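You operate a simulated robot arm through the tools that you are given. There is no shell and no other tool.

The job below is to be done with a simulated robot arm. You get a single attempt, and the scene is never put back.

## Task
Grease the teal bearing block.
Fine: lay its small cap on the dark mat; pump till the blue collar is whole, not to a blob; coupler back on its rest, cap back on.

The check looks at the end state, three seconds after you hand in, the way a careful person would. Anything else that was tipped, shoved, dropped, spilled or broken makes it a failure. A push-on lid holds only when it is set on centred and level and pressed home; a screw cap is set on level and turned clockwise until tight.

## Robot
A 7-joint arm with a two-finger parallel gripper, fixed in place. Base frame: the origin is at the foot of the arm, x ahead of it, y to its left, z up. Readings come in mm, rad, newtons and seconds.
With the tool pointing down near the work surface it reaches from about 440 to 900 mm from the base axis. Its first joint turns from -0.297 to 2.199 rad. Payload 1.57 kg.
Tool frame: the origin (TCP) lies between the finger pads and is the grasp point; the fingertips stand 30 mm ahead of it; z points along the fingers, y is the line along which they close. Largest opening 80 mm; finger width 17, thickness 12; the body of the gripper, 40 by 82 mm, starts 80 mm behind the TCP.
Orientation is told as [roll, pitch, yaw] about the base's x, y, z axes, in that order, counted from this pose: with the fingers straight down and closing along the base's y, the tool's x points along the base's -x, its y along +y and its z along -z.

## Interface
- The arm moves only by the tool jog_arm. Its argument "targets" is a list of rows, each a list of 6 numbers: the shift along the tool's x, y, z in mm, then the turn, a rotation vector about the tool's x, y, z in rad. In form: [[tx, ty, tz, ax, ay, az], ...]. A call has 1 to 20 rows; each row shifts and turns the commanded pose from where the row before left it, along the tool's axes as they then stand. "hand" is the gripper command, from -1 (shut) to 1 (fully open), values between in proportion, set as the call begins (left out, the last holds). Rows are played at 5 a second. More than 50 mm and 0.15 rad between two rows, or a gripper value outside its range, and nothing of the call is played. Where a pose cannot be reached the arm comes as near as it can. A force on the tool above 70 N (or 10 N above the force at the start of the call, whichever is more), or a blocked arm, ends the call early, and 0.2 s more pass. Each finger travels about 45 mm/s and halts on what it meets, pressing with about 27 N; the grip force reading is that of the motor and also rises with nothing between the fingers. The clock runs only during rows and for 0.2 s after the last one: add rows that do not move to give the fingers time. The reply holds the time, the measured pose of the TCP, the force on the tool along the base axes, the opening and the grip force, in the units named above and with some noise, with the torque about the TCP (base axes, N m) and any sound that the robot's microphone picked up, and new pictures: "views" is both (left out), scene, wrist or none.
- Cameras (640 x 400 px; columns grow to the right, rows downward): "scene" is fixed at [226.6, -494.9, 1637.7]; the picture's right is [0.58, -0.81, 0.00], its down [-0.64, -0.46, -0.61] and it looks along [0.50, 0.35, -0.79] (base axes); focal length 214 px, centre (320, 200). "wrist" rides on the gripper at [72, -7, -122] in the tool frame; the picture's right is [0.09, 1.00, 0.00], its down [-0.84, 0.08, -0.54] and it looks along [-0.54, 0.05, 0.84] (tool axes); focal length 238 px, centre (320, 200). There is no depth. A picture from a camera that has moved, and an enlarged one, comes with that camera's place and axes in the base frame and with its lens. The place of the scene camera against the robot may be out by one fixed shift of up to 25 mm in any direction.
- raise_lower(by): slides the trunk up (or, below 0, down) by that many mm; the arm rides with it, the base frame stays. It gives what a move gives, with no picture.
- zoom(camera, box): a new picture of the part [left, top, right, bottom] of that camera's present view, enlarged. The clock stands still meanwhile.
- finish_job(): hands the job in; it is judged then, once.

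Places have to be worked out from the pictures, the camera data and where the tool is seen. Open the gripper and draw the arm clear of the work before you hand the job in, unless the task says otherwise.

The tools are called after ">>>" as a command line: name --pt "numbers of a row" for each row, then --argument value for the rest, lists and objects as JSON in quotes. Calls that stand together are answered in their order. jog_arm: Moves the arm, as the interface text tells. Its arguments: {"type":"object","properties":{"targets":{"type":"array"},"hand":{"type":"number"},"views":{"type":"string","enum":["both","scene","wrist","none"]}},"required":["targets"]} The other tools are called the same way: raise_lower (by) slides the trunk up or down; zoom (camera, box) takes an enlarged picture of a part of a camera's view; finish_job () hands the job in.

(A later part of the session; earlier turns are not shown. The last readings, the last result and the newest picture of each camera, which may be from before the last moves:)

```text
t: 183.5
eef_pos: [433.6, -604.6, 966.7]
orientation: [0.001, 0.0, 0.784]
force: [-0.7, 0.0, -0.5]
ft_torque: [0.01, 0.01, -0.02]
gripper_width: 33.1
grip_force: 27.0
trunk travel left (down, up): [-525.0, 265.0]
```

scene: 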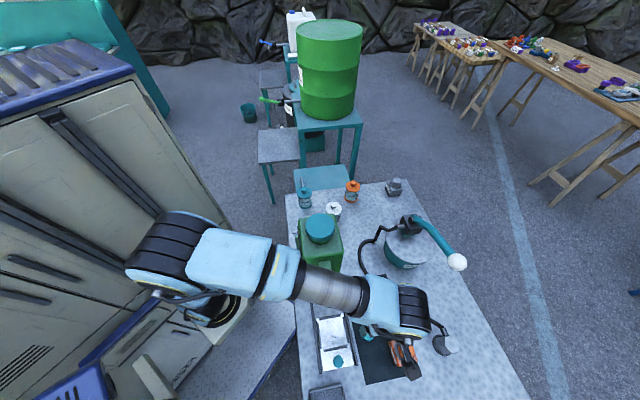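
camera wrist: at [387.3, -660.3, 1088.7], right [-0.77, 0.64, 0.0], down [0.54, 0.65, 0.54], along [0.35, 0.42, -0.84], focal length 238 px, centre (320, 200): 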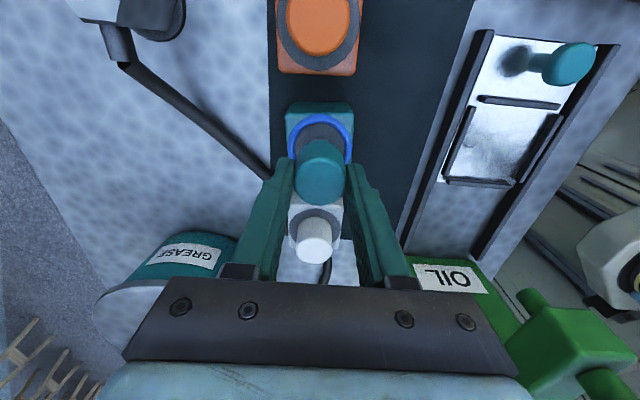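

Ring and cap are now concentric within about 0.3 mm in the image. I'll nudge +0.3 in tool y and lower in small steps onto the nipple.

>>> jog_arm --pt "0 0.3 2 0 0 0" --pt "0 0 2 0 0 0" --views "none"

>>> jog_arm --pt "0 0 1.5 0 0 0" --pt "0 0 1.5 0 0 0" --views "none"

>>> jog_arm --pt "0 0 1.5 0 0 0" --pt "0 0 1.5 0 0 0" --views "none"

>>> jog_arm --pt "0 0 1.5 0 0 0" --pt "0 0 1.5 0 0 0" --views "wrist"

>>> zoom --camera "wrist" --box '[240, 70, 400, 210]'

```text
t: 184.1
eef_pos: [433.9, -604.5, 961.5]
orientation: [-0.002, 0.001, 0.783]
force: [-0.6, -0.1, -0.6]
ft_torque: [0.0, 0.04, -0.02]
gripper_width: 33.2
grip_force: 26.5
trunk travel left (down, up): [-525.0, 265.0]
```

```text
t: 184.7
eef_pos: [433.4, -605.8, 959.5]
orientation: [0.0, 0.001, 0.785]
force: [0.5, -0.1, 0.6]
ft_torque: [-0.01, 0.01, -0.01]
gripper_width: 33.2
grip_force: 26.9
trunk travel left (down, up): [-525.0, 265.0]
```

```text
t: 185.3
eef_pos: [434.0, -605.2, 957.7]
orientation: [0.0, -0.001, 0.784]
force: [0.1, -0.5, 0.4]
ft_torque: [-0.04, 0.02, -0.02]
gripper_width: 33.0
grip_force: 27.0
trunk travel left (down, up): [-525.0, 265.0]
```

```text
t: 185.9
eef_pos: [433.1, -604.3, 954.3]
orientation: [-0.001, 0.0, 0.783]
force: [0.1, -0.4, 0.5]
ft_torque: [0.03, 0.0, -0.02]
gripper_width: 33.2
grip_force: 26.5
trunk travel left (down, up): [-525.0, 265.0]
camera wrist: at [385.7, -660.4, 1077.0], right [-0.77, 0.64, 0.0], down [0.54, 0.65, 0.54], along [0.35, 0.42, -0.84], focal length 238 px, centre (320, 200)
```

wrist: 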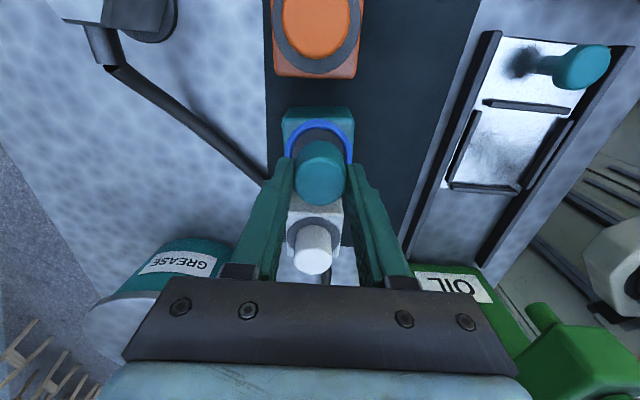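

```text
2.86 times, centred on (320, 140) of wrist
camera zoom: at [385.7, -660.4, 1077.0], right [-0.77, 0.64, 0.0], down [0.54, 0.65, 0.54], along [0.35, 0.42, -0.84], focal length 681 px, centre (320, 371)
```

zoom: 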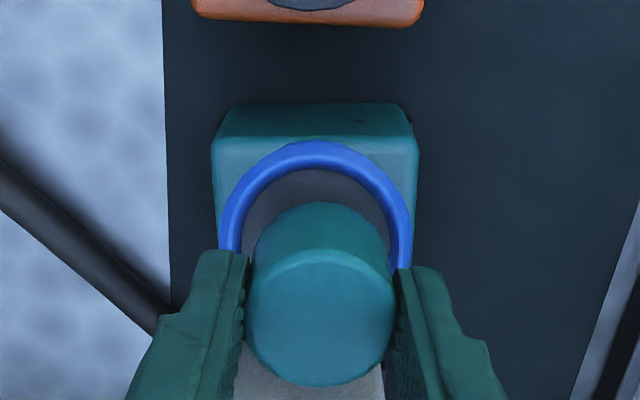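

The nipple tip is inside the cap with no contact. A small correction of (-0.3, -0.5) mm keeps it concentric with the ring, and I'll continue lowering.

>>> jog_arm --pt "-0.3 -0.5 1 0 0 0" --pt "0 0 1.5 0 0 0" --views "none"

>>> jog_arm --pt "0 0 1.5 0 0 0" --pt "0 0 1.5 0 0 0" --views "none"

>>> jog_arm --pt "0 0 1.5 0 0 0" --pt "0 0 1.5 0 0 0" --views "wrist"

>>> zoom --camera "wrist" --box '[240, 80, 400, 220]'

```text
t: 186.5
eef_pos: [434.2, -604.4, 952.1]
orientation: [-0.002, 0.0, 0.784]
force: [0.3, 0.0, -0.1]
ft_torque: [0.01, -0.02, -0.06]
gripper_width: 33.0
grip_force: 26.9
trunk travel left (down, up): [-525.0, 265.0]
```

```text
t: 187.1
eef_pos: [435.4, -605.9, 948.0]
orientation: [0.001, 0.002, 0.785]
force: [-0.6, 0.5, -0.8]
ft_torque: [-0.02, -0.02, 0.01]
gripper_width: 33.1
grip_force: 26.8
trunk travel left (down, up): [-525.0, 265.0]
```

```text
t: 187.7
eef_pos: [436.0, -603.4, 944.8]
orientation: [0.001, -0.002, 0.783]
force: [-0.1, 0.2, -0.1]
ft_torque: [0.0, 0.01, 0.01]
gripper_width: 33.2
grip_force: 26.7
trunk travel left (down, up): [-525.0, 265.0]
camera wrist: at [387.8, -659.3, 1066.4], right [-0.77, 0.64, 0.0], down [0.54, 0.65, 0.54], along [0.35, 0.42, -0.84], focal length 238 px, centre (320, 200)
```

wrist: 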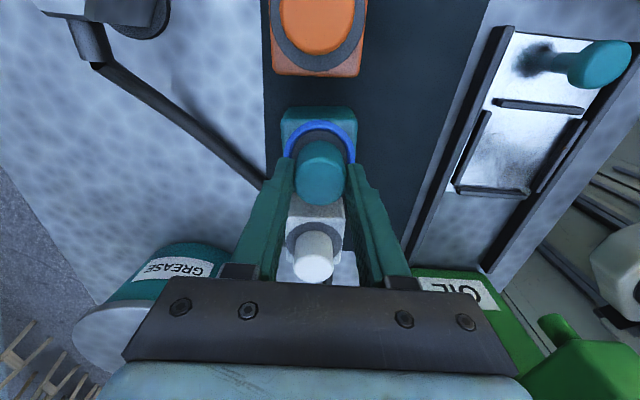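

```text
2.86 times, centred on (320, 150) of wrist
camera zoom: at [387.8, -659.3, 1066.4], right [-0.77, 0.64, 0.0], down [0.54, 0.65, 0.54], along [0.35, 0.42, -0.84], focal length 681 px, centre (320, 343)
```

zoom: 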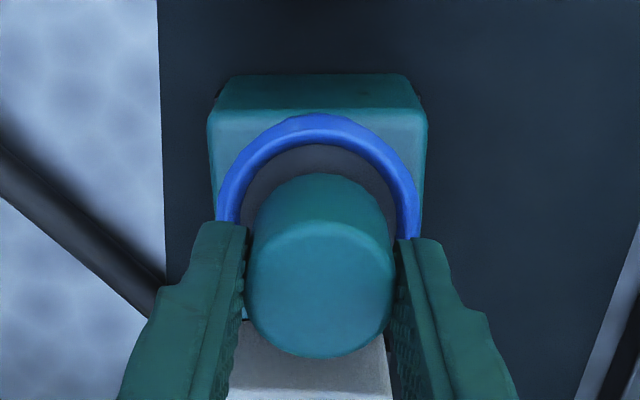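

Compared with my reference pictures from when the cap was seated, the cap now looks about 2 mm off along tool x, so the arm has drifted slightly. I'll take more readings before going lower.

>>> jog_arm --pt "0 0 0 0 0 0" --views "none"

>>> jog_arm --pt "0 0 0 0 0 0" --views "none"

>>> jog_arm --pt "0 0 0 0 0 0" --views "wrist"

>>> zoom --camera "wrist" --box '[240, 90, 400, 230]'

>>> zoom --camera "scene" --box '[375, 295, 425, 335]'

```text
t: 188.1
eef_pos: [435.7, -604.4, 944.9]
orientation: [0.0, -0.001, 0.784]
force: [0.0, 0.1, -0.3]
ft_torque: [0.01, 0.0, -0.01]
gripper_width: 33.0
grip_force: 27.6
trunk travel left (down, up): [-525.0, 265.0]
```

```text
t: 188.5
eef_pos: [435.3, -603.8, 944.0]
orientation: [0.0, 0.0, 0.785]
force: [-0.3, 0.3, 0.1]
ft_torque: [0.02, 0.01, 0.01]
gripper_width: 33.2
grip_force: 27.1
trunk travel left (down, up): [-525.0, 265.0]
```

```text
t: 188.9
eef_pos: [434.1, -603.7, 945.9]
orientation: [0.001, 0.001, 0.783]
force: [0.5, -0.2, -0.2]
ft_torque: [0.0, -0.01, 0.02]
gripper_width: 33.3
grip_force: 26.7
trunk travel left (down, up): [-525.0, 265.0]
camera wrist: at [387.9, -659.3, 1066.5], right [-0.77, 0.64, 0.0], down [0.54, 0.65, 0.54], along [0.35, 0.42, -0.84], focal length 238 px, centre (320, 200)
```

wrist: 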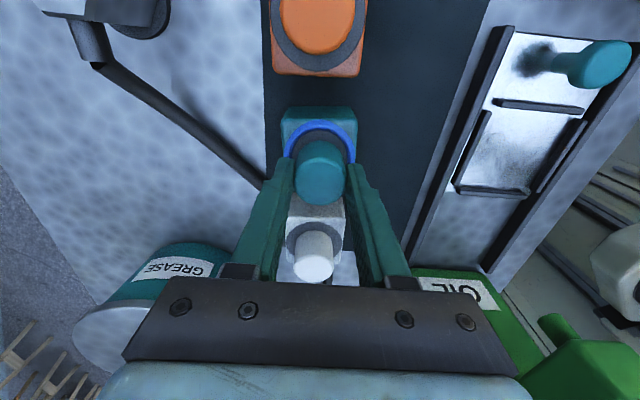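

```text
2.86 times, centred on (320, 160) of wrist
camera zoom: at [387.9, -659.3, 1066.5], right [-0.77, 0.64, 0.0], down [0.54, 0.65, 0.54], along [0.35, 0.42, -0.84], focal length 681 px, centre (320, 314)
```

zoom: 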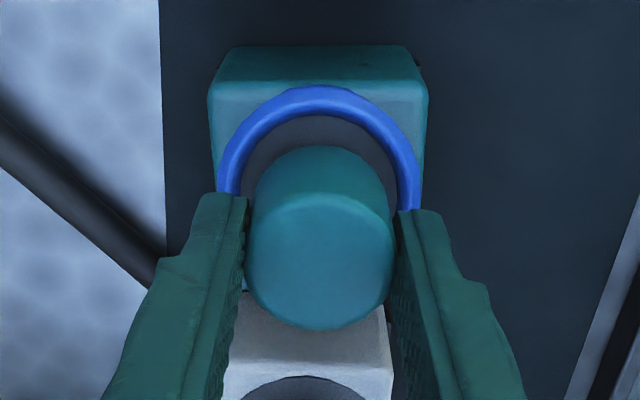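

```text
10.00 times, centred on (400, 315) of scene
camera zoom: at [226.6, -494.9, 1637.7], right [0.58, -0.81, 0.0], down [-0.64, -0.46, -0.61], along [0.5, 0.35, -0.79], focal length 2145 px, centre (-480, -950)
```

zoom: 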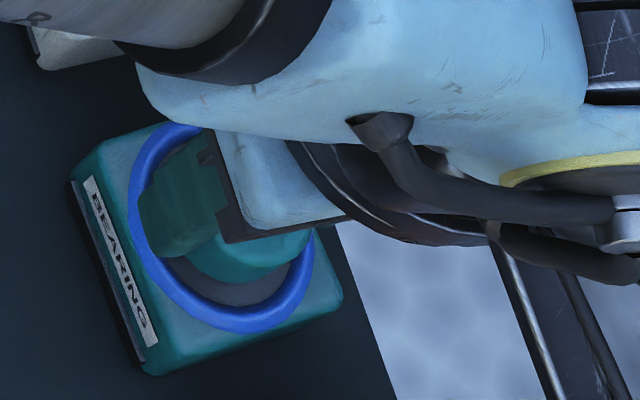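

The average TCP (435.3, -604.2), and comparison with the reference views, both show I need about +2.3 mm in tool x and +0.65 in tool y. I'll apply it in two steps while watching for side force.

>>> jog_arm --pt "1.1 0.3 0 0 0 0" --pt "0 0 0 0 0 0" --views "none"

>>> jog_arm --pt "1.1 0.3 0 0 0 0" --pt "0 0 0 0 0 0" --views "none"

>>> jog_arm --pt "0 0 0 0 0 0" --pt "0 0 0 0 0 0" --views "wrist"

>>> zoom --camera "wrist" --box '[240, 90, 400, 230]'

```text
t: 189.5
eef_pos: [433.3, -604.4, 945.1]
orientation: [0.0, 0.0, 0.783]
force: [-0.1, -0.8, 0.6]
ft_torque: [0.02, 0.01, 0.01]
gripper_width: 32.9
grip_force: 27.0
trunk travel left (down, up): [-525.0, 265.0]
```

```text
t: 190.1
eef_pos: [434.5, -605.4, 945.2]
orientation: [0.0, 0.0, 0.785]
force: [-0.4, 0.2, 0.5]
ft_torque: [0.0, 0.02, -0.01]
gripper_width: 33.4
grip_force: 26.4
trunk travel left (down, up): [-525.0, 265.0]
```

```text
t: 190.7
eef_pos: [433.7, -604.8, 945.8]
orientation: [0.0, 0.0, 0.784]
force: [-0.2, -0.5, -0.9]
ft_torque: [0.01, -0.02, 0.0]
gripper_width: 33.1
grip_force: 26.6
trunk travel left (down, up): [-525.0, 265.0]
camera wrist: at [385.9, -661.0, 1066.8], right [-0.77, 0.64, 0.0], down [0.54, 0.65, 0.54], along [0.35, 0.42, -0.84], focal length 238 px, centre (320, 200)
```

wrist: 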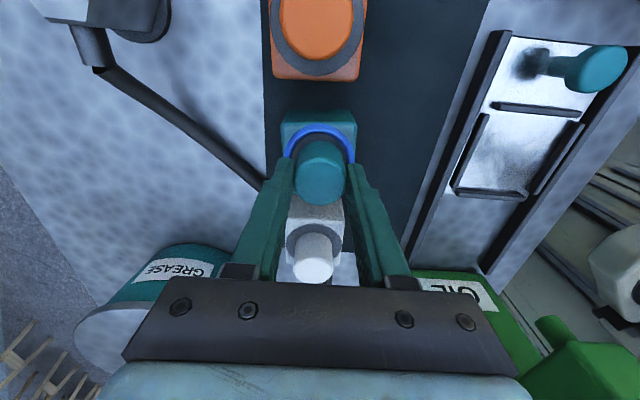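

```text
2.86 times, centred on (320, 160) of wrist
camera zoom: at [385.9, -661.0, 1066.8], right [-0.77, 0.64, 0.0], down [0.54, 0.65, 0.54], along [0.35, 0.42, -0.84], focal length 681 px, centre (320, 314)
```

zoom: 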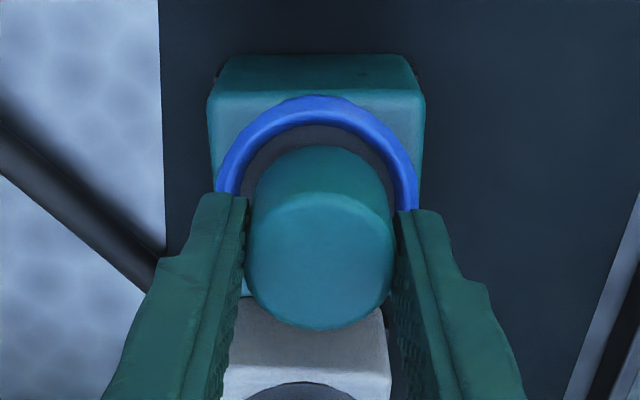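

Aligned within about 0.4 mm of the reference. Lowering in small steps to the seat, expected near TCP z 937.5.

>>> jog_arm --pt "0.3 0 1.5 0 0 0" --pt "0 0 1 0 0 0" --views "none"

>>> jog_arm --pt "0 0 1 0 0 0" --pt "0 0 1 0 0 0" --views "none"

>>> jog_arm --pt "0 0 1 0 0 0" --pt "0 0 0 0 0 0" --views "wrist"

>>> zoom --camera "wrist" --box '[240, 90, 400, 230]'

```text
t: 191.3
eef_pos: [432.1, -605.2, 941.9]
orientation: [-0.001, 0.001, 0.785]
force: [-0.1, -0.4, -0.2]
ft_torque: [0.02, 0.03, -0.03]
gripper_width: 33.5
grip_force: 26.9
trunk travel left (down, up): [-525.0, 265.0]
```

```text
t: 191.9
eef_pos: [432.7, -606.6, 939.7]
orientation: [0.0, 0.003, 0.784]
force: [3.7, 1.4, 1.2]
ft_torque: [0.05, -0.15, 0.01]
gripper_width: 33.1
grip_force: 26.6
trunk travel left (down, up): [-525.0, 265.0]
```

```text
t: 192.5
eef_pos: [431.3, -606.2, 939.6]
orientation: [-0.002, 0.001, 0.785]
force: [3.2, 1.1, 1.1]
ft_torque: [0.08, -0.14, 0.02]
gripper_width: 32.9
grip_force: 26.9
trunk travel left (down, up): [-525.0, 265.0]
camera wrist: at [384.9, -662.1, 1061.9], right [-0.77, 0.64, 0.0], down [0.54, 0.65, 0.54], along [0.35, 0.42, -0.84], focal length 238 px, centre (320, 200)
```

wrist: 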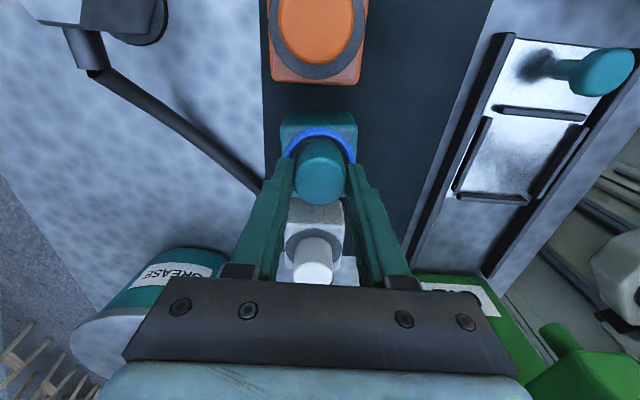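

```text
2.86 times, centred on (320, 160) of wrist
camera zoom: at [384.9, -662.1, 1061.9], right [-0.77, 0.64, 0.0], down [0.54, 0.65, 0.54], along [0.35, 0.42, -0.84], focal length 681 px, centre (320, 314)
```

zoom: 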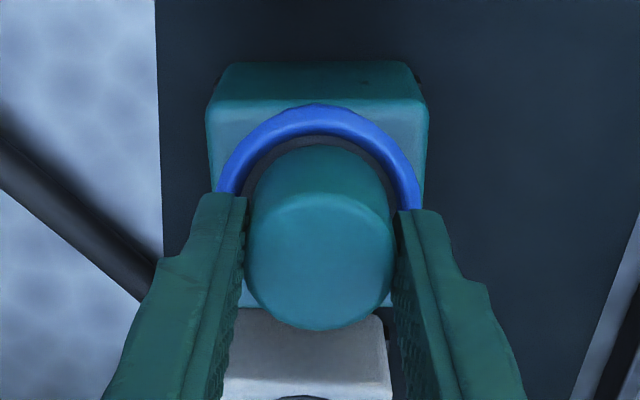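

A light side force of about 3 N toward +u says the cap is touching on one side. I'll move -0.6 in tool x, -0.2 in y, to relieve it, then continue.

>>> jog_arm --pt "-0.6 -0.2 0 0 0 0" --pt "0 0 0 0 0 0" --views "none"

>>> jog_arm --pt "0 0 1 0 0 0" --pt "0 0 0 0 0 0" --views "none"

>>> jog_arm --pt "0 0 1 0 0 0" --pt "0 0 0 0 0 0" --views "wrist"

>>> zoom --camera "wrist" --box '[240, 90, 400, 230]'

```text
t: 193.1
eef_pos: [432.7, -606.1, 939.4]
orientation: [0.0, 0.0, 0.785]
force: [1.3, -0.5, -1.5]
ft_torque: [0.02, -0.05, -0.03]
gripper_width: 33.1
grip_force: 27.0
trunk travel left (down, up): [-525.0, 265.0]
```

```text
t: 193.7
eef_pos: [432.6, -606.2, 939.3]
orientation: [0.0, 0.001, 0.785]
force: [-0.5, 0.7, 0.0]
ft_torque: [-0.01, 0.01, -0.02]
gripper_width: 33.3
grip_force: 27.1
trunk travel left (down, up): [-525.0, 265.0]
```

```text
t: 194.3
eef_pos: [433.2, -605.5, 937.8]
orientation: [-0.001, 0.001, 0.782]
force: [-0.4, -0.3, 1.6]
ft_torque: [0.02, 0.04, -0.03]
gripper_width: 33.4
grip_force: 27.0
trunk travel left (down, up): [-525.0, 265.0]
camera wrist: at [385.6, -661.8, 1059.9], right [-0.77, 0.64, 0.0], down [0.54, 0.65, 0.54], along [0.35, 0.42, -0.84], focal length 238 px, centre (320, 200)
```

wrist: 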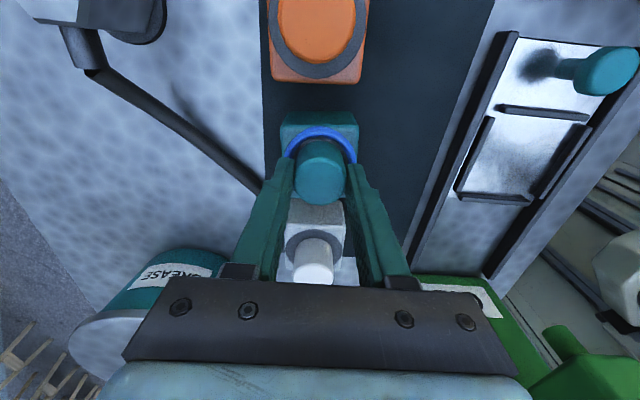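

```text
2.86 times, centred on (320, 160) of wrist
camera zoom: at [385.6, -661.8, 1059.9], right [-0.77, 0.64, 0.0], down [0.54, 0.65, 0.54], along [0.35, 0.42, -0.84], focal length 681 px, centre (320, 314)
```

zoom: 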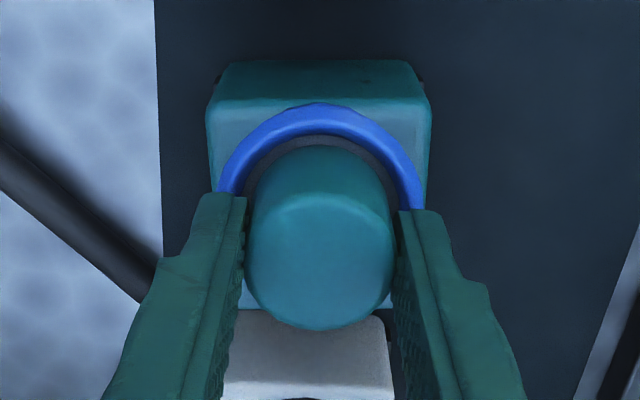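

The side force is gone and the cap is close to its seat. Continuing in 1 mm steps.

>>> jog_arm --pt "0 0 1 0 0 0" --pt "0 0 0 0 0 0" --views "none"

>>> jog_arm --pt "0 0 1 0 0 0" --pt "0 0 0 0 0 0" --views "none"

>>> jog_arm --pt "0 0 1 0 0 0" --pt "0 0 0 0 0 0" --views "wrist"

>>> zoom --camera "wrist" --box '[240, 90, 400, 230]'

```text
t: 194.9
eef_pos: [431.9, -605.5, 938.4]
orientation: [-0.001, 0.0, 0.782]
force: [0.8, -3.3, 5.0]
ft_torque: [-0.07, 0.02, 0.0]
gripper_width: 33.0
grip_force: 26.4
trunk travel left (down, up): [-525.0, 265.0]
```

```text
t: 195.5
eef_pos: [432.4, -604.3, 938.7]
orientation: [-0.002, 0.001, 0.785]
force: [1.5, -0.9, 23.6]
ft_torque: [0.02, 0.0, 0.0]
gripper_width: 33.0
grip_force: 26.9
trunk travel left (down, up): [-525.0, 265.0]
```

```text
t: 196.1
eef_pos: [432.7, -605.0, 935.4]
orientation: [-0.002, -0.003, 0.786]
force: [0.6, -1.9, 26.6]
ft_torque: [-0.06, 0.0, -0.02]
gripper_width: 33.0
grip_force: 27.0
trunk travel left (down, up): [-525.0, 265.0]
camera wrist: at [385.3, -660.7, 1057.1], right [-0.77, 0.64, 0.0], down [0.54, 0.65, 0.54], along [0.35, 0.41, -0.84], focal length 238 px, centre (320, 200)
```

wrist: 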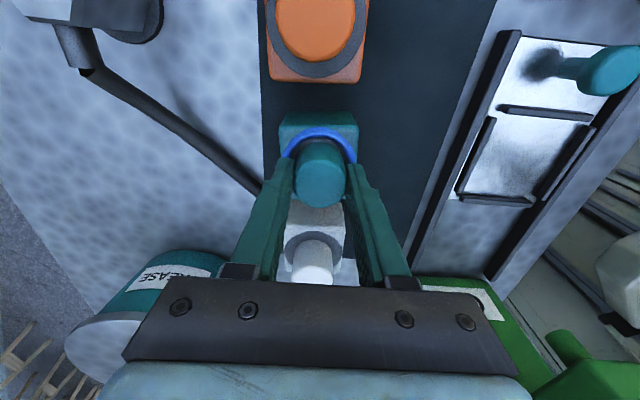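

```text
2.86 times, centred on (320, 160) of wrist
camera zoom: at [385.3, -660.7, 1057.1], right [-0.77, 0.64, 0.0], down [0.54, 0.65, 0.54], along [0.35, 0.41, -0.84], focal length 681 px, centre (320, 314)
```

zoom: 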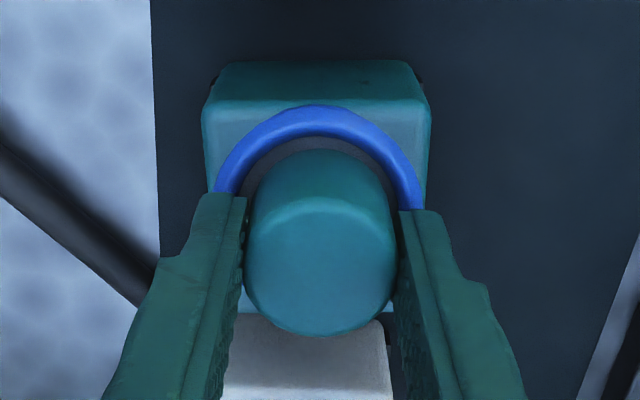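

Contact with a clean vertical 25 N and almost no torque: the cap is on its seat. I'll ease off 2 mm so the tips stay above the collar, open slightly, and rise.

>>> jog_arm --pt "0 0 -1.5 0 0 0" --pt "0 0 -1 0 0 0" --pt "0 0 0 0 0 0" --views "none"

>>> jog_arm --pt "0 0 0 0 0 0" --pt "0 0 0 0 0 0" --pt "0 0 0 0 0 0" --hand 0.2 --views "wrist"

>>> zoom --camera "wrist" --box '[240, 90, 400, 230]'

```text
t: 196.9
eef_pos: [432.9, -604.5, 936.3]
orientation: [0.002, -0.001, 0.783]
force: [0.7, -0.3, 0.4]
ft_torque: [-0.01, -0.02, 0.02]
gripper_width: 33.0
grip_force: 26.9
trunk travel left (down, up): [-525.0, 265.0]
```

```text
t: 197.7
eef_pos: [432.6, -605.9, 937.7]
orientation: [0.0, -0.001, 0.784]
force: [0.9, 0.7, 0.1]
ft_torque: [-0.01, 0.01, 0.0]
gripper_width: 48.0
grip_force: 0.0
trunk travel left (down, up): [-525.0, 265.0]
camera wrist: at [385.5, -661.3, 1059.1], right [-0.77, 0.64, 0.0], down [0.54, 0.65, 0.54], along [0.35, 0.42, -0.84], focal length 238 px, centre (320, 200)
```

wrist: 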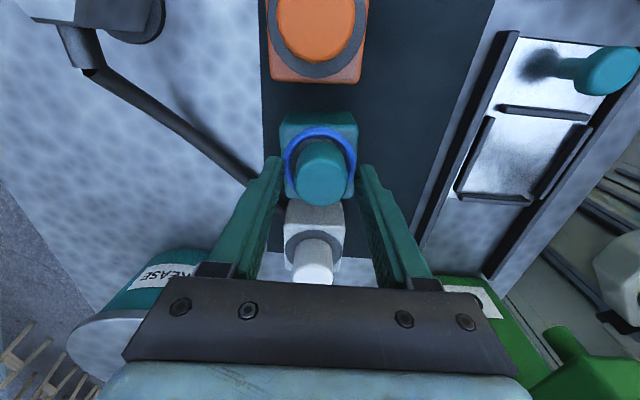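

```text
2.86 times, centred on (320, 160) of wrist
camera zoom: at [385.5, -661.3, 1059.1], right [-0.77, 0.64, 0.0], down [0.54, 0.65, 0.54], along [0.35, 0.42, -0.84], focal length 681 px, centre (320, 314)
```

zoom: 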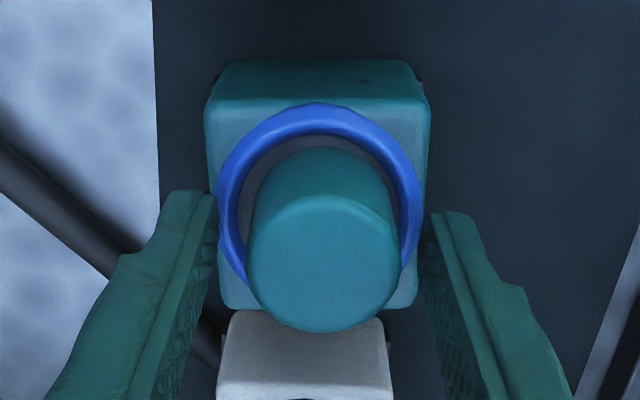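

The cap is on the nipple, but its apparent size suggests it sits a few mm high, not pressed home yet. I'll raise clear and inspect how level it is.

>>> jog_arm --pt "0 0 -4 0 0 0" --pt "0 0 -10 0 0 0" --pt "0 0 -20 0 0 0" --pt "0 0 -26 0 0 0" --pt "0 0 0 0 0 0" --pt "0 0 0 0 0 0" --views "both"

>>> zoom --camera "wrist" --box '[270, 80, 370, 180]'

>>> zoom --camera "scene" --box '[375, 295, 425, 335]'

```text
t: 199.1
eef_pos: [432.8, -606.6, 995.8]
orientation: [-0.001, 0.0, 0.784]
force: [-0.8, -0.4, 0.0]
ft_torque: [0.0, -0.01, -0.01]
gripper_width: 48.0
grip_force: 0.0
trunk travel left (down, up): [-525.0, 265.0]
camera wrist: at [385.9, -661.4, 1118.6], right [-0.77, 0.64, 0.0], down [0.54, 0.65, 0.54], along [0.35, 0.42, -0.84], focal length 238 px, centre (320, 200)
```

scene: 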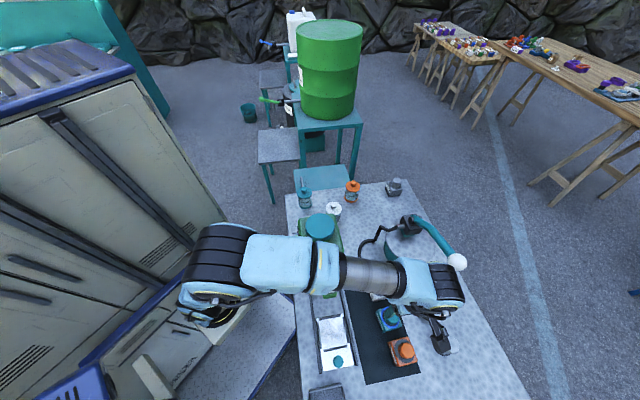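
wrist: 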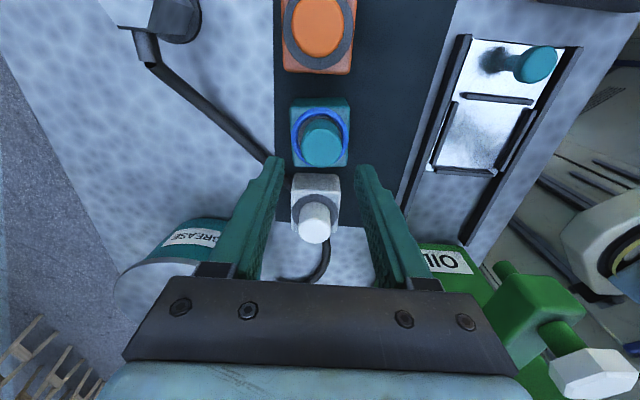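

```text
4.00 times, centred on (320, 130) of wrist
camera zoom: at [385.9, -661.4, 1118.6], right [-0.77, 0.64, 0.0], down [0.54, 0.65, 0.54], along [0.35, 0.42, -0.84], focal length 953 px, centre (320, 480)
```

zoom: 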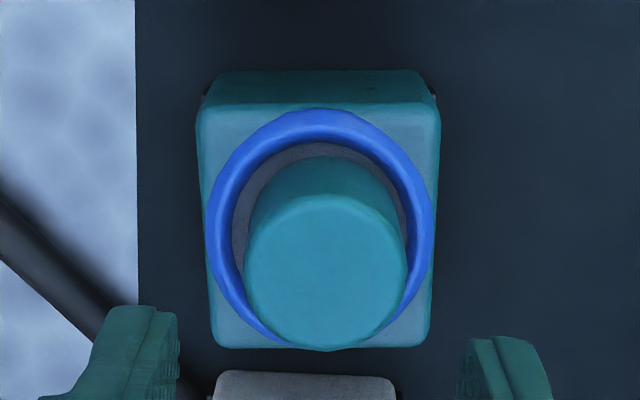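

```text
10.00 times, centred on (400, 315) of scene
camera zoom: at [226.6, -494.9, 1637.7], right [0.58, -0.81, 0.0], down [-0.64, -0.46, -0.61], along [0.5, 0.35, -0.79], focal length 2145 px, centre (-480, -950)
```

zoom: 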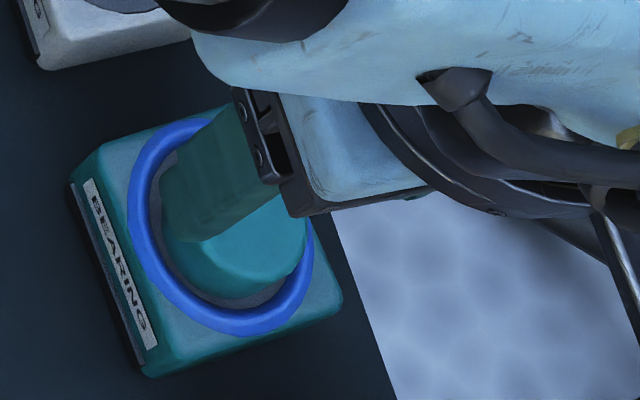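

The cap looks level but sits ~1 mm off-centre and perhaps 2 mm high. I'll go back down, re-grip to centre it over the ring, and then press it home.

>>> jog_arm --pt "0 -0.3 15 0 0 0" --pt "0 0 20 0 0 0" --pt "0 0 15 0 0 0" --pt "0 0 6 0 0 0" --pt "0 0 0 0 0 0" --views "none"

>>> jog_arm --pt "0 0 0 0 0 0" --views "none"

>>> jog_arm --pt "0 0 0 0 0 0" --views "wrist"

>>> zoom --camera "wrist" --box '[240, 90, 400, 230]'

```text
t: 200.3
eef_pos: [433.9, -605.5, 940.9]
orientation: [-0.001, 0.0, 0.784]
force: [-0.5, -0.1, -0.3]
ft_torque: [0.02, 0.01, -0.03]
gripper_width: 48.1
grip_force: 0.2
trunk travel left (down, up): [-525.0, 265.0]
```

```text
t: 200.7
eef_pos: [434.3, -605.9, 940.3]
orientation: [-0.001, 0.0, 0.783]
force: [0.5, 0.1, 0.6]
ft_torque: [0.01, -0.01, -0.01]
gripper_width: 48.0
grip_force: 0.1
trunk travel left (down, up): [-525.0, 265.0]
```

```text
t: 201.1
eef_pos: [434.8, -605.3, 942.0]
orientation: [-0.001, 0.0, 0.784]
force: [-0.5, -0.8, -0.5]
ft_torque: [0.02, 0.01, -0.01]
gripper_width: 48.4
grip_force: 0.1
trunk travel left (down, up): [-525.0, 265.0]
camera wrist: at [387.0, -661.0, 1062.9], right [-0.77, 0.64, 0.0], down [0.54, 0.65, 0.54], along [0.35, 0.42, -0.84], focal length 238 px, centre (320, 200)
```

wrist: 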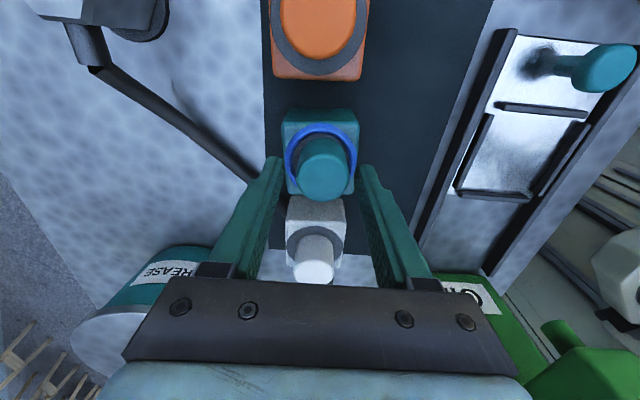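

```text
2.86 times, centred on (320, 160) of wrist
camera zoom: at [387.0, -661.0, 1062.9], right [-0.77, 0.64, 0.0], down [0.54, 0.65, 0.54], along [0.35, 0.42, -0.84], focal length 681 px, centre (320, 314)
```

zoom: 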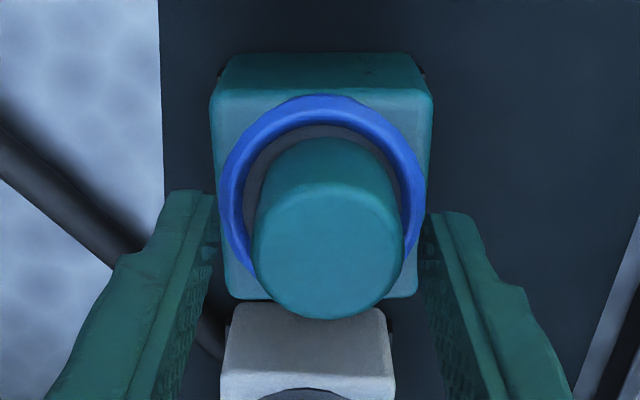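

The ring centre is about 0.8 mm to +y of my TCP and the cap 1.7 mm. I'll shift +0.8 so that closing the fingers pushes the cap to the ring's centre.

>>> jog_arm --pt "0 0.8 1 0 0 0" --pt "0 0 0 0 0 0" --views "none"

>>> jog_arm --pt "0 0 0 0 0 0" --pt "0 0 0 0 0 0" --pt "0 0 0 0 0 0" --pt "0 0 0 0 0 0" --hand -1 --views "wrist"

>>> zoom --camera "wrist" --box '[240, 90, 400, 230]'

```text
t: 201.7
eef_pos: [433.2, -605.4, 939.9]
orientation: [0.001, -0.001, 0.784]
force: [0.5, -0.3, 0.6]
ft_torque: [-0.04, -0.04, -0.03]
gripper_width: 47.8
grip_force: 0.0
trunk travel left (down, up): [-525.0, 265.0]
```

```text
t: 202.7
eef_pos: [432.6, -605.0, 940.1]
orientation: [0.001, 0.0, 0.783]
force: [-0.5, -0.7, -0.4]
ft_torque: [0.0, -0.01, 0.01]
gripper_width: 32.9
grip_force: 27.3
trunk travel left (down, up): [-525.0, 265.0]
camera wrist: at [386.0, -660.6, 1062.2], right [-0.77, 0.64, 0.0], down [0.54, 0.65, 0.54], along [0.35, 0.42, -0.84], focal length 238 px, centre (320, 200)
```

wrist: 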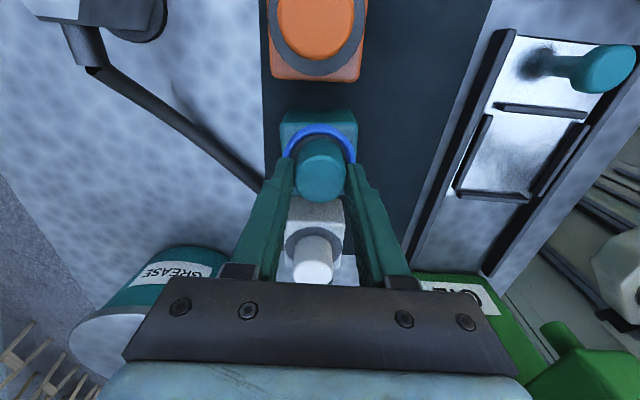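

```text
2.86 times, centred on (320, 160) of wrist
camera zoom: at [386.0, -660.6, 1062.2], right [-0.77, 0.64, 0.0], down [0.54, 0.65, 0.54], along [0.35, 0.42, -0.84], focal length 681 px, centre (320, 314)
```

zoom: 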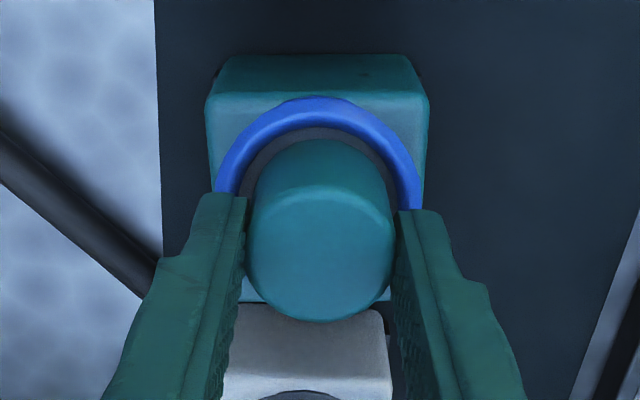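

The cap is as centred as it was originally when gripped, but still appears about 3–5 mm high. I'll release, rise, close the fingers, and press it straight down from above.

>>> jog_arm --pt "0 0 0 0 0 0" --pt "0 0 0 0 0 0" --pt "0 0 0 0 0 0" --hand 0.2 --views "none"

>>> jog_arm --pt "0 0 -5 0 0 0" --pt "0 0 -10 0 0 0" --pt "0 0 -15 0 0 0" --pt "0 0 -15 0 0 0" --pt "0 0 0 0 0 0" --views "none"

>>> jog_arm --pt "0 0 0 0 0 0" --pt "0 0 0 0 0 0" --pt "0 0 0 0 0 0" --pt "0 0 0 0 0 0" --hand -1 --views "wrist"

>>> zoom --camera "wrist" --box '[240, 70, 400, 210]'

```text
t: 203.5
eef_pos: [434.2, -604.7, 940.7]
orientation: [-0.001, 0.0, 0.783]
force: [-0.5, 1.0, -0.1]
ft_torque: [-0.01, 0.01, 0.01]
gripper_width: 48.0
grip_force: 0.1
trunk travel left (down, up): [-525.0, 265.0]
```

```text
t: 204.7
eef_pos: [433.2, -604.2, 985.1]
orientation: [0.001, 0.0, 0.784]
force: [-0.1, -0.2, -0.2]
ft_torque: [0.0, 0.03, 0.0]
gripper_width: 48.1
grip_force: 0.1
trunk travel left (down, up): [-525.0, 265.0]
```

```text
t: 205.7
eef_pos: [433.5, -605.6, 985.1]
orientation: [0.001, 0.002, 0.782]
force: [0.7, 0.6, -0.9]
ft_torque: [0.0, -0.01, -0.02]
gripper_width: 0.0
grip_force: 21.3
trunk travel left (down, up): [-525.0, 265.0]
camera wrist: at [386.0, -660.4, 1107.2], right [-0.77, 0.64, 0.0], down [0.54, 0.65, 0.54], along [0.35, 0.42, -0.84], focal length 238 px, centre (320, 200)
```

wrist: 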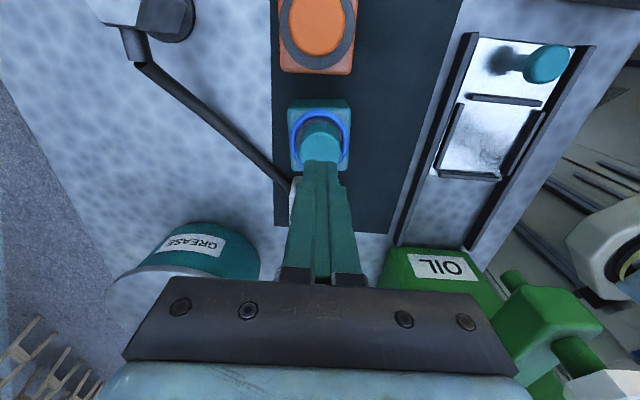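

```text
2.86 times, centred on (320, 140) of wrist
camera zoom: at [386.0, -660.4, 1107.2], right [-0.77, 0.64, 0.0], down [0.54, 0.65, 0.54], along [0.35, 0.42, -0.84], focal length 681 px, centre (320, 371)
```

zoom: 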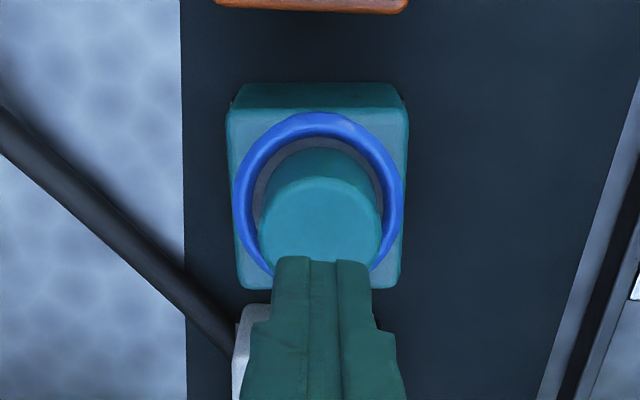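

The closed fingertips are centred over the cap. I'll lower until they touch, which also measures the cap's height, and then press.

>>> jog_arm --pt "0 0.3 8 0 0 0" --pt "0 0 8 0 0 0" --pt "0 0 3 0 0 0" --pt "0 0 0 0 0 0" --views "none"

>>> jog_arm --pt "0 0 1 0 0 0" --pt "0 0 0 0 0 0" --views "none"

>>> jog_arm --pt "0 0 1 0 0 0" --pt "0 0 0 0 0 0" --views "none"

>>> jog_arm --pt "0 0 1 0 0 0" --pt "0 0 0 0 0 0" --views "none"

>>> jog_arm --pt "0 0 1 0 0 0" --pt "0 0 0 0 0 0" --views "none"

>>> jog_arm --pt "0 0 1 0 0 0" --pt "0 0 0 0 0 0" --views "wrist"

>>> zoom --camera "wrist" --box '[240, 70, 400, 210]'

```text
t: 206.7
eef_pos: [431.7, -604.6, 965.1]
orientation: [0.001, 0.001, 0.785]
force: [0.1, -0.1, 0.7]
ft_torque: [0.02, 0.02, 0.04]
gripper_width: 0.0
grip_force: 21.1
trunk travel left (down, up): [-525.0, 265.0]
```

```text
t: 207.3
eef_pos: [432.5, -605.6, 965.5]
orientation: [0.0, 0.001, 0.785]
force: [0.4, 0.1, 0.9]
ft_torque: [-0.03, -0.01, 0.02]
gripper_width: 0.2
grip_force: 20.9
trunk travel left (down, up): [-525.0, 265.0]
```

```text
t: 207.9
eef_pos: [432.2, -605.0, 963.4]
orientation: [0.0, -0.001, 0.784]
force: [-0.3, 0.0, 0.4]
ft_torque: [0.03, -0.04, -0.01]
gripper_width: 0.0
grip_force: 21.4
trunk travel left (down, up): [-525.0, 265.0]
```

```text
t: 208.5
eef_pos: [431.8, -605.3, 962.4]
orientation: [0.0, 0.0, 0.784]
force: [-0.4, -0.5, -0.2]
ft_torque: [-0.02, 0.02, -0.01]
gripper_width: 0.1
grip_force: 21.3
trunk travel left (down, up): [-525.0, 265.0]
```

```text
t: 209.1
eef_pos: [430.6, -603.0, 961.6]
orientation: [0.0, 0.0, 0.783]
force: [0.5, 0.3, -0.5]
ft_torque: [-0.01, 0.0, -0.02]
gripper_width: 0.0
grip_force: 21.6
trunk travel left (down, up): [-525.0, 265.0]
```

```text
t: 209.7
eef_pos: [432.0, -604.7, 961.7]
orientation: [0.001, 0.0, 0.782]
force: [-0.1, 0.2, -0.4]
ft_torque: [-0.03, 0.01, 0.01]
gripper_width: 0.0
grip_force: 22.0
trunk travel left (down, up): [-525.0, 265.0]
camera wrist: at [385.2, -660.5, 1083.2], right [-0.77, 0.64, 0.0], down [0.54, 0.65, 0.54], along [0.35, 0.42, -0.84], focal length 238 px, centre (320, 200)
```

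wrist: 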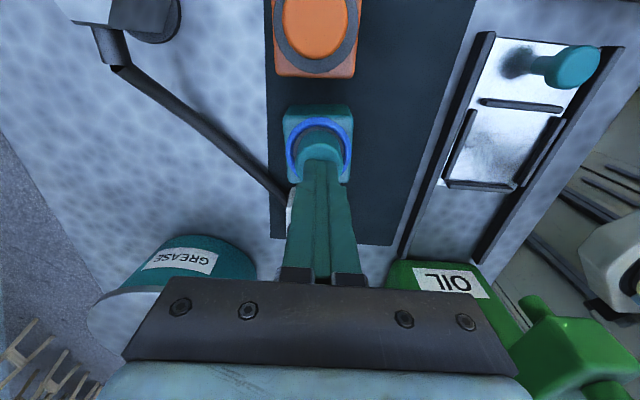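

```text
2.86 times, centred on (320, 140) of wrist
camera zoom: at [385.2, -660.5, 1083.2], right [-0.77, 0.64, 0.0], down [0.54, 0.65, 0.54], along [0.35, 0.42, -0.84], focal length 681 px, centre (320, 371)
```

zoom: 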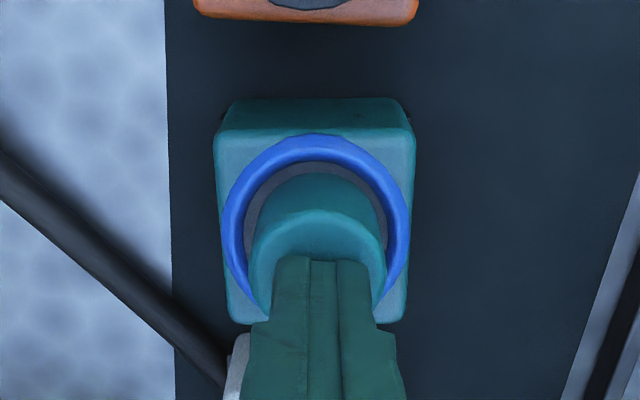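

No contact yet with the tips at about z 931. Continuing down.

>>> jog_arm --pt "-0.5 -0.3 1 0 0 0" --pt "0 0 0 0 0 0" --views "none"

>>> jog_arm --pt "0 0 1 0 0 0" --pt "0 0 0 0 0 0" --views "none"

>>> jog_arm --pt "0 0 1 0 0 0" --pt "0 0 0 0 0 0" --views "none"

>>> jog_arm --pt "0 0 1 0 0 0" --pt "0 0 0 0 0 0" --views "none"

>>> jog_arm --pt "0 0 1 0 0 0" --pt "0 0 0 0 0 0" --views "wrist"

>>> zoom --camera "wrist" --box '[240, 70, 400, 210]'

```text
t: 210.3
eef_pos: [432.1, -605.2, 960.0]
orientation: [0.0, 0.001, 0.786]
force: [0.0, 0.3, 1.5]
ft_torque: [0.03, 0.0, 0.05]
gripper_width: 0.0
grip_force: 21.5
trunk travel left (down, up): [-525.0, 265.0]
```

```text
t: 210.9
eef_pos: [432.5, -604.9, 960.2]
orientation: [0.0, 0.0, 0.785]
force: [-1.8, -0.4, 8.3]
ft_torque: [0.01, 0.07, 0.02]
gripper_width: 0.1
grip_force: 21.6
trunk travel left (down, up): [-525.0, 265.0]
```

```text
t: 211.5
eef_pos: [432.2, -604.8, 960.1]
orientation: [-0.003, 0.002, 0.784]
force: [-5.3, 2.3, 23.9]
ft_torque: [0.07, 0.13, -0.03]
gripper_width: 0.2
grip_force: 20.9
trunk travel left (down, up): [-525.0, 265.0]
```

```text
t: 212.1
eef_pos: [431.5, -604.4, 958.9]
orientation: [-0.005, 0.002, 0.784]
force: [-4.4, -1.1, 35.7]
ft_torque: [-0.03, 0.12, -0.01]
gripper_width: 0.0
grip_force: 21.0
trunk travel left (down, up): [-525.0, 265.0]
```

```text
t: 212.7
eef_pos: [433.4, -604.6, 960.2]
orientation: [-0.006, 0.002, 0.782]
force: [-9.5, -1.2, 46.1]
ft_torque: [-0.03, 0.31, -0.03]
gripper_width: 0.2
grip_force: 21.5
trunk travel left (down, up): [-525.0, 265.0]
camera wrist: at [385.4, -659.8, 1081.4], right [-0.77, 0.64, 0.0], down [0.54, 0.65, 0.54], along [0.35, 0.41, -0.84], focal length 238 px, centre (320, 200)
```

wrist: 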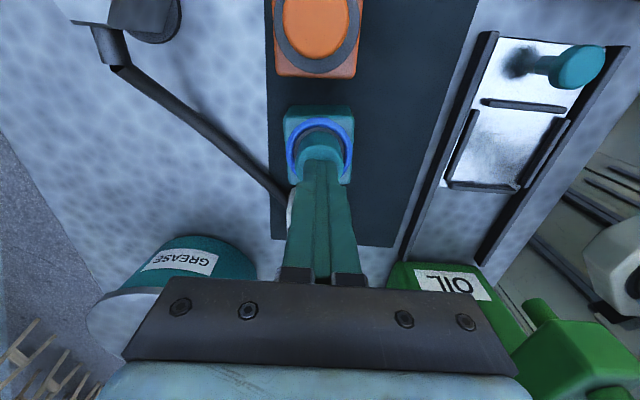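

```text
2.86 times, centred on (320, 140) of wrist
camera zoom: at [385.4, -659.8, 1081.4], right [-0.77, 0.64, 0.0], down [0.54, 0.65, 0.54], along [0.35, 0.41, -0.84], focal length 681 px, centre (320, 371)
```

zoom: 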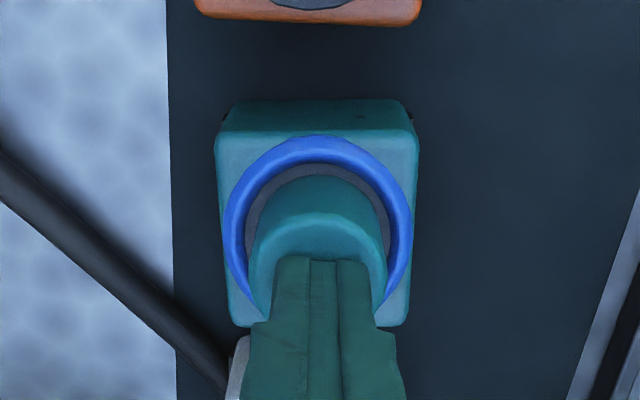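

The tips meet the cap at z≈930 and it holds firm under 46 N without sinking, so it is on its seat. I'll press slightly more to be sure, then lift off and compare its height with the neighbouring caps.

>>> jog_arm --pt "0 0 1 0 0 0" --pt "0 0 0 0 0 0" --views "none"

>>> jog_arm --pt "0 0 -2 0 0 0" --pt "0 0 -3 0 0 0" --pt "0 0 -5 0 0 0" --pt "0 0 -15 0 0 0" --pt "0 0 -25 0 0 0" --pt "0 0 -25 0 0 0" --pt "0 0 0 0 0 0" --views "both"

>>> zoom --camera "scene" --box '[360, 265, 440, 365]'

>>> zoom --camera "wrist" --box '[260, 40, 380, 220]'

```text
t: 213.3
eef_pos: [432.5, -605.0, 958.6]
orientation: [-0.007, 0.001, 0.784]
force: [-8.2, 0.2, 49.9]
ft_torque: [-0.02, 0.25, -0.02]
gripper_width: 0.0
grip_force: 20.7
trunk travel left (down, up): [-525.0, 265.0]
```

```text
t: 214.9
eef_pos: [431.6, -605.4, 1030.5]
orientation: [-0.002, 0.001, 0.783]
force: [-0.1, 0.4, 0.7]
ft_torque: [0.01, 0.0, -0.02]
gripper_width: 0.1
grip_force: 21.0
trunk travel left (down, up): [-525.0, 265.0]
camera wrist: at [384.6, -661.2, 1152.7], right [-0.77, 0.64, 0.0], down [0.54, 0.65, 0.54], along [0.35, 0.42, -0.84], focal length 238 px, centre (320, 200)
```

scene: 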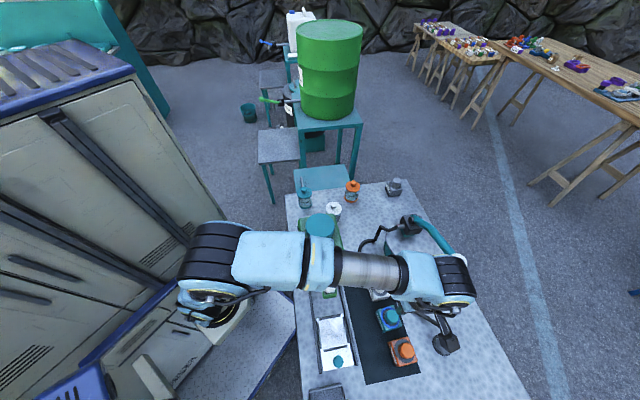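
wrist: 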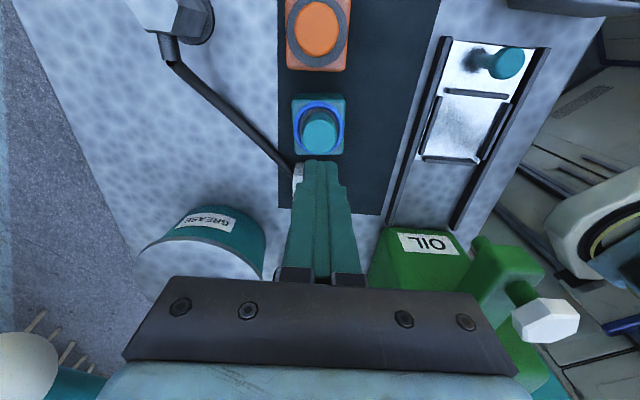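

```text
4.00 times, centred on (400, 315) of scene
camera zoom: at [226.6, -494.9, 1637.7], right [0.58, -0.81, 0.0], down [-0.64, -0.46, -0.61], along [0.5, 0.35, -0.79], focal length 858 px, centre (0, -260)
```

zoom: 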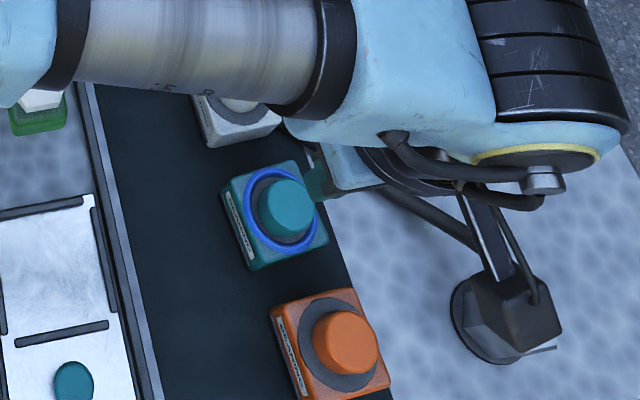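

```text
2.22 times, centred on (320, 130) of wrist
camera zoom: at [384.6, -661.2, 1152.7], right [-0.77, 0.64, 0.0], down [0.54, 0.65, 0.54], along [0.35, 0.42, -0.84], focal length 530 px, centre (320, 356)
```

zoom: 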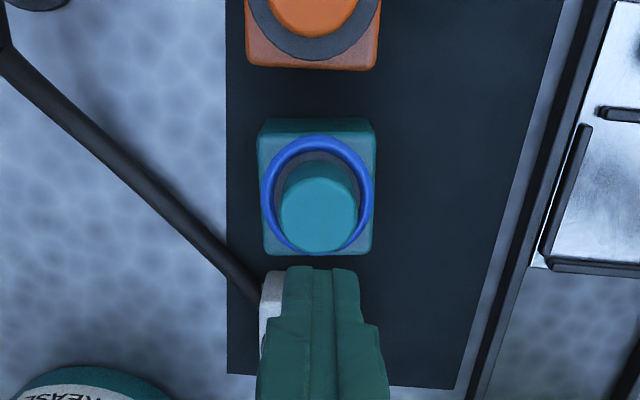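

I'll make a direct comparison with the very first picture by zooming on exactly the same scene box.

>>> zoom --camera "scene" --box '[360, 295, 470, 370]'

>>> zoom --camera "scene" --box '[375, 290, 425, 340]'

```text
5.33 times, centred on (415, 332) of scene
camera zoom: at [226.6, -494.9, 1637.7], right [0.58, -0.81, 0.0], down [-0.64, -0.46, -0.61], along [0.5, 0.35, -0.79], focal length 1144 px, centre (-187, -507)
```

zoom: 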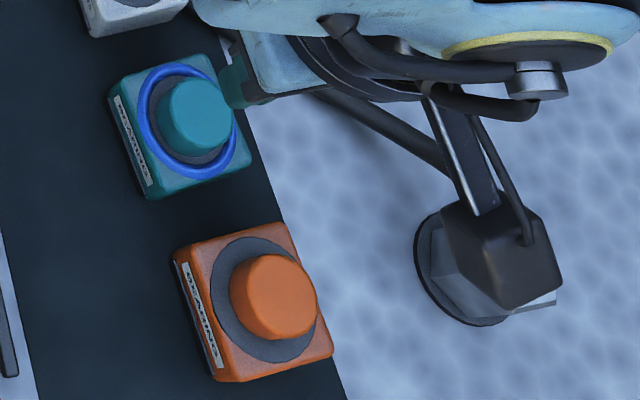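

```text
8.00 times, centred on (400, 315) of scene
camera zoom: at [226.6, -494.9, 1637.7], right [0.58, -0.81, 0.0], down [-0.64, -0.46, -0.61], along [0.5, 0.35, -0.79], focal length 1716 px, centre (-320, -720)
```

zoom: 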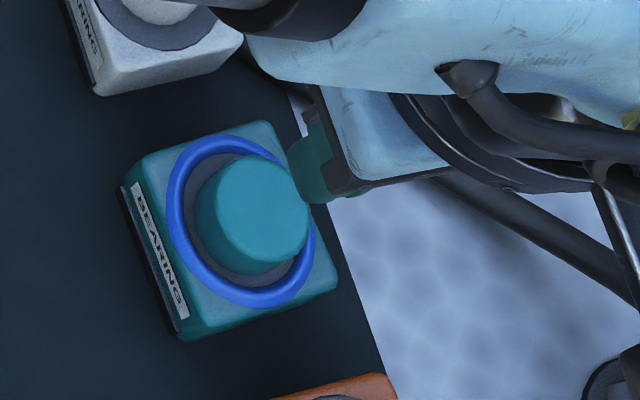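

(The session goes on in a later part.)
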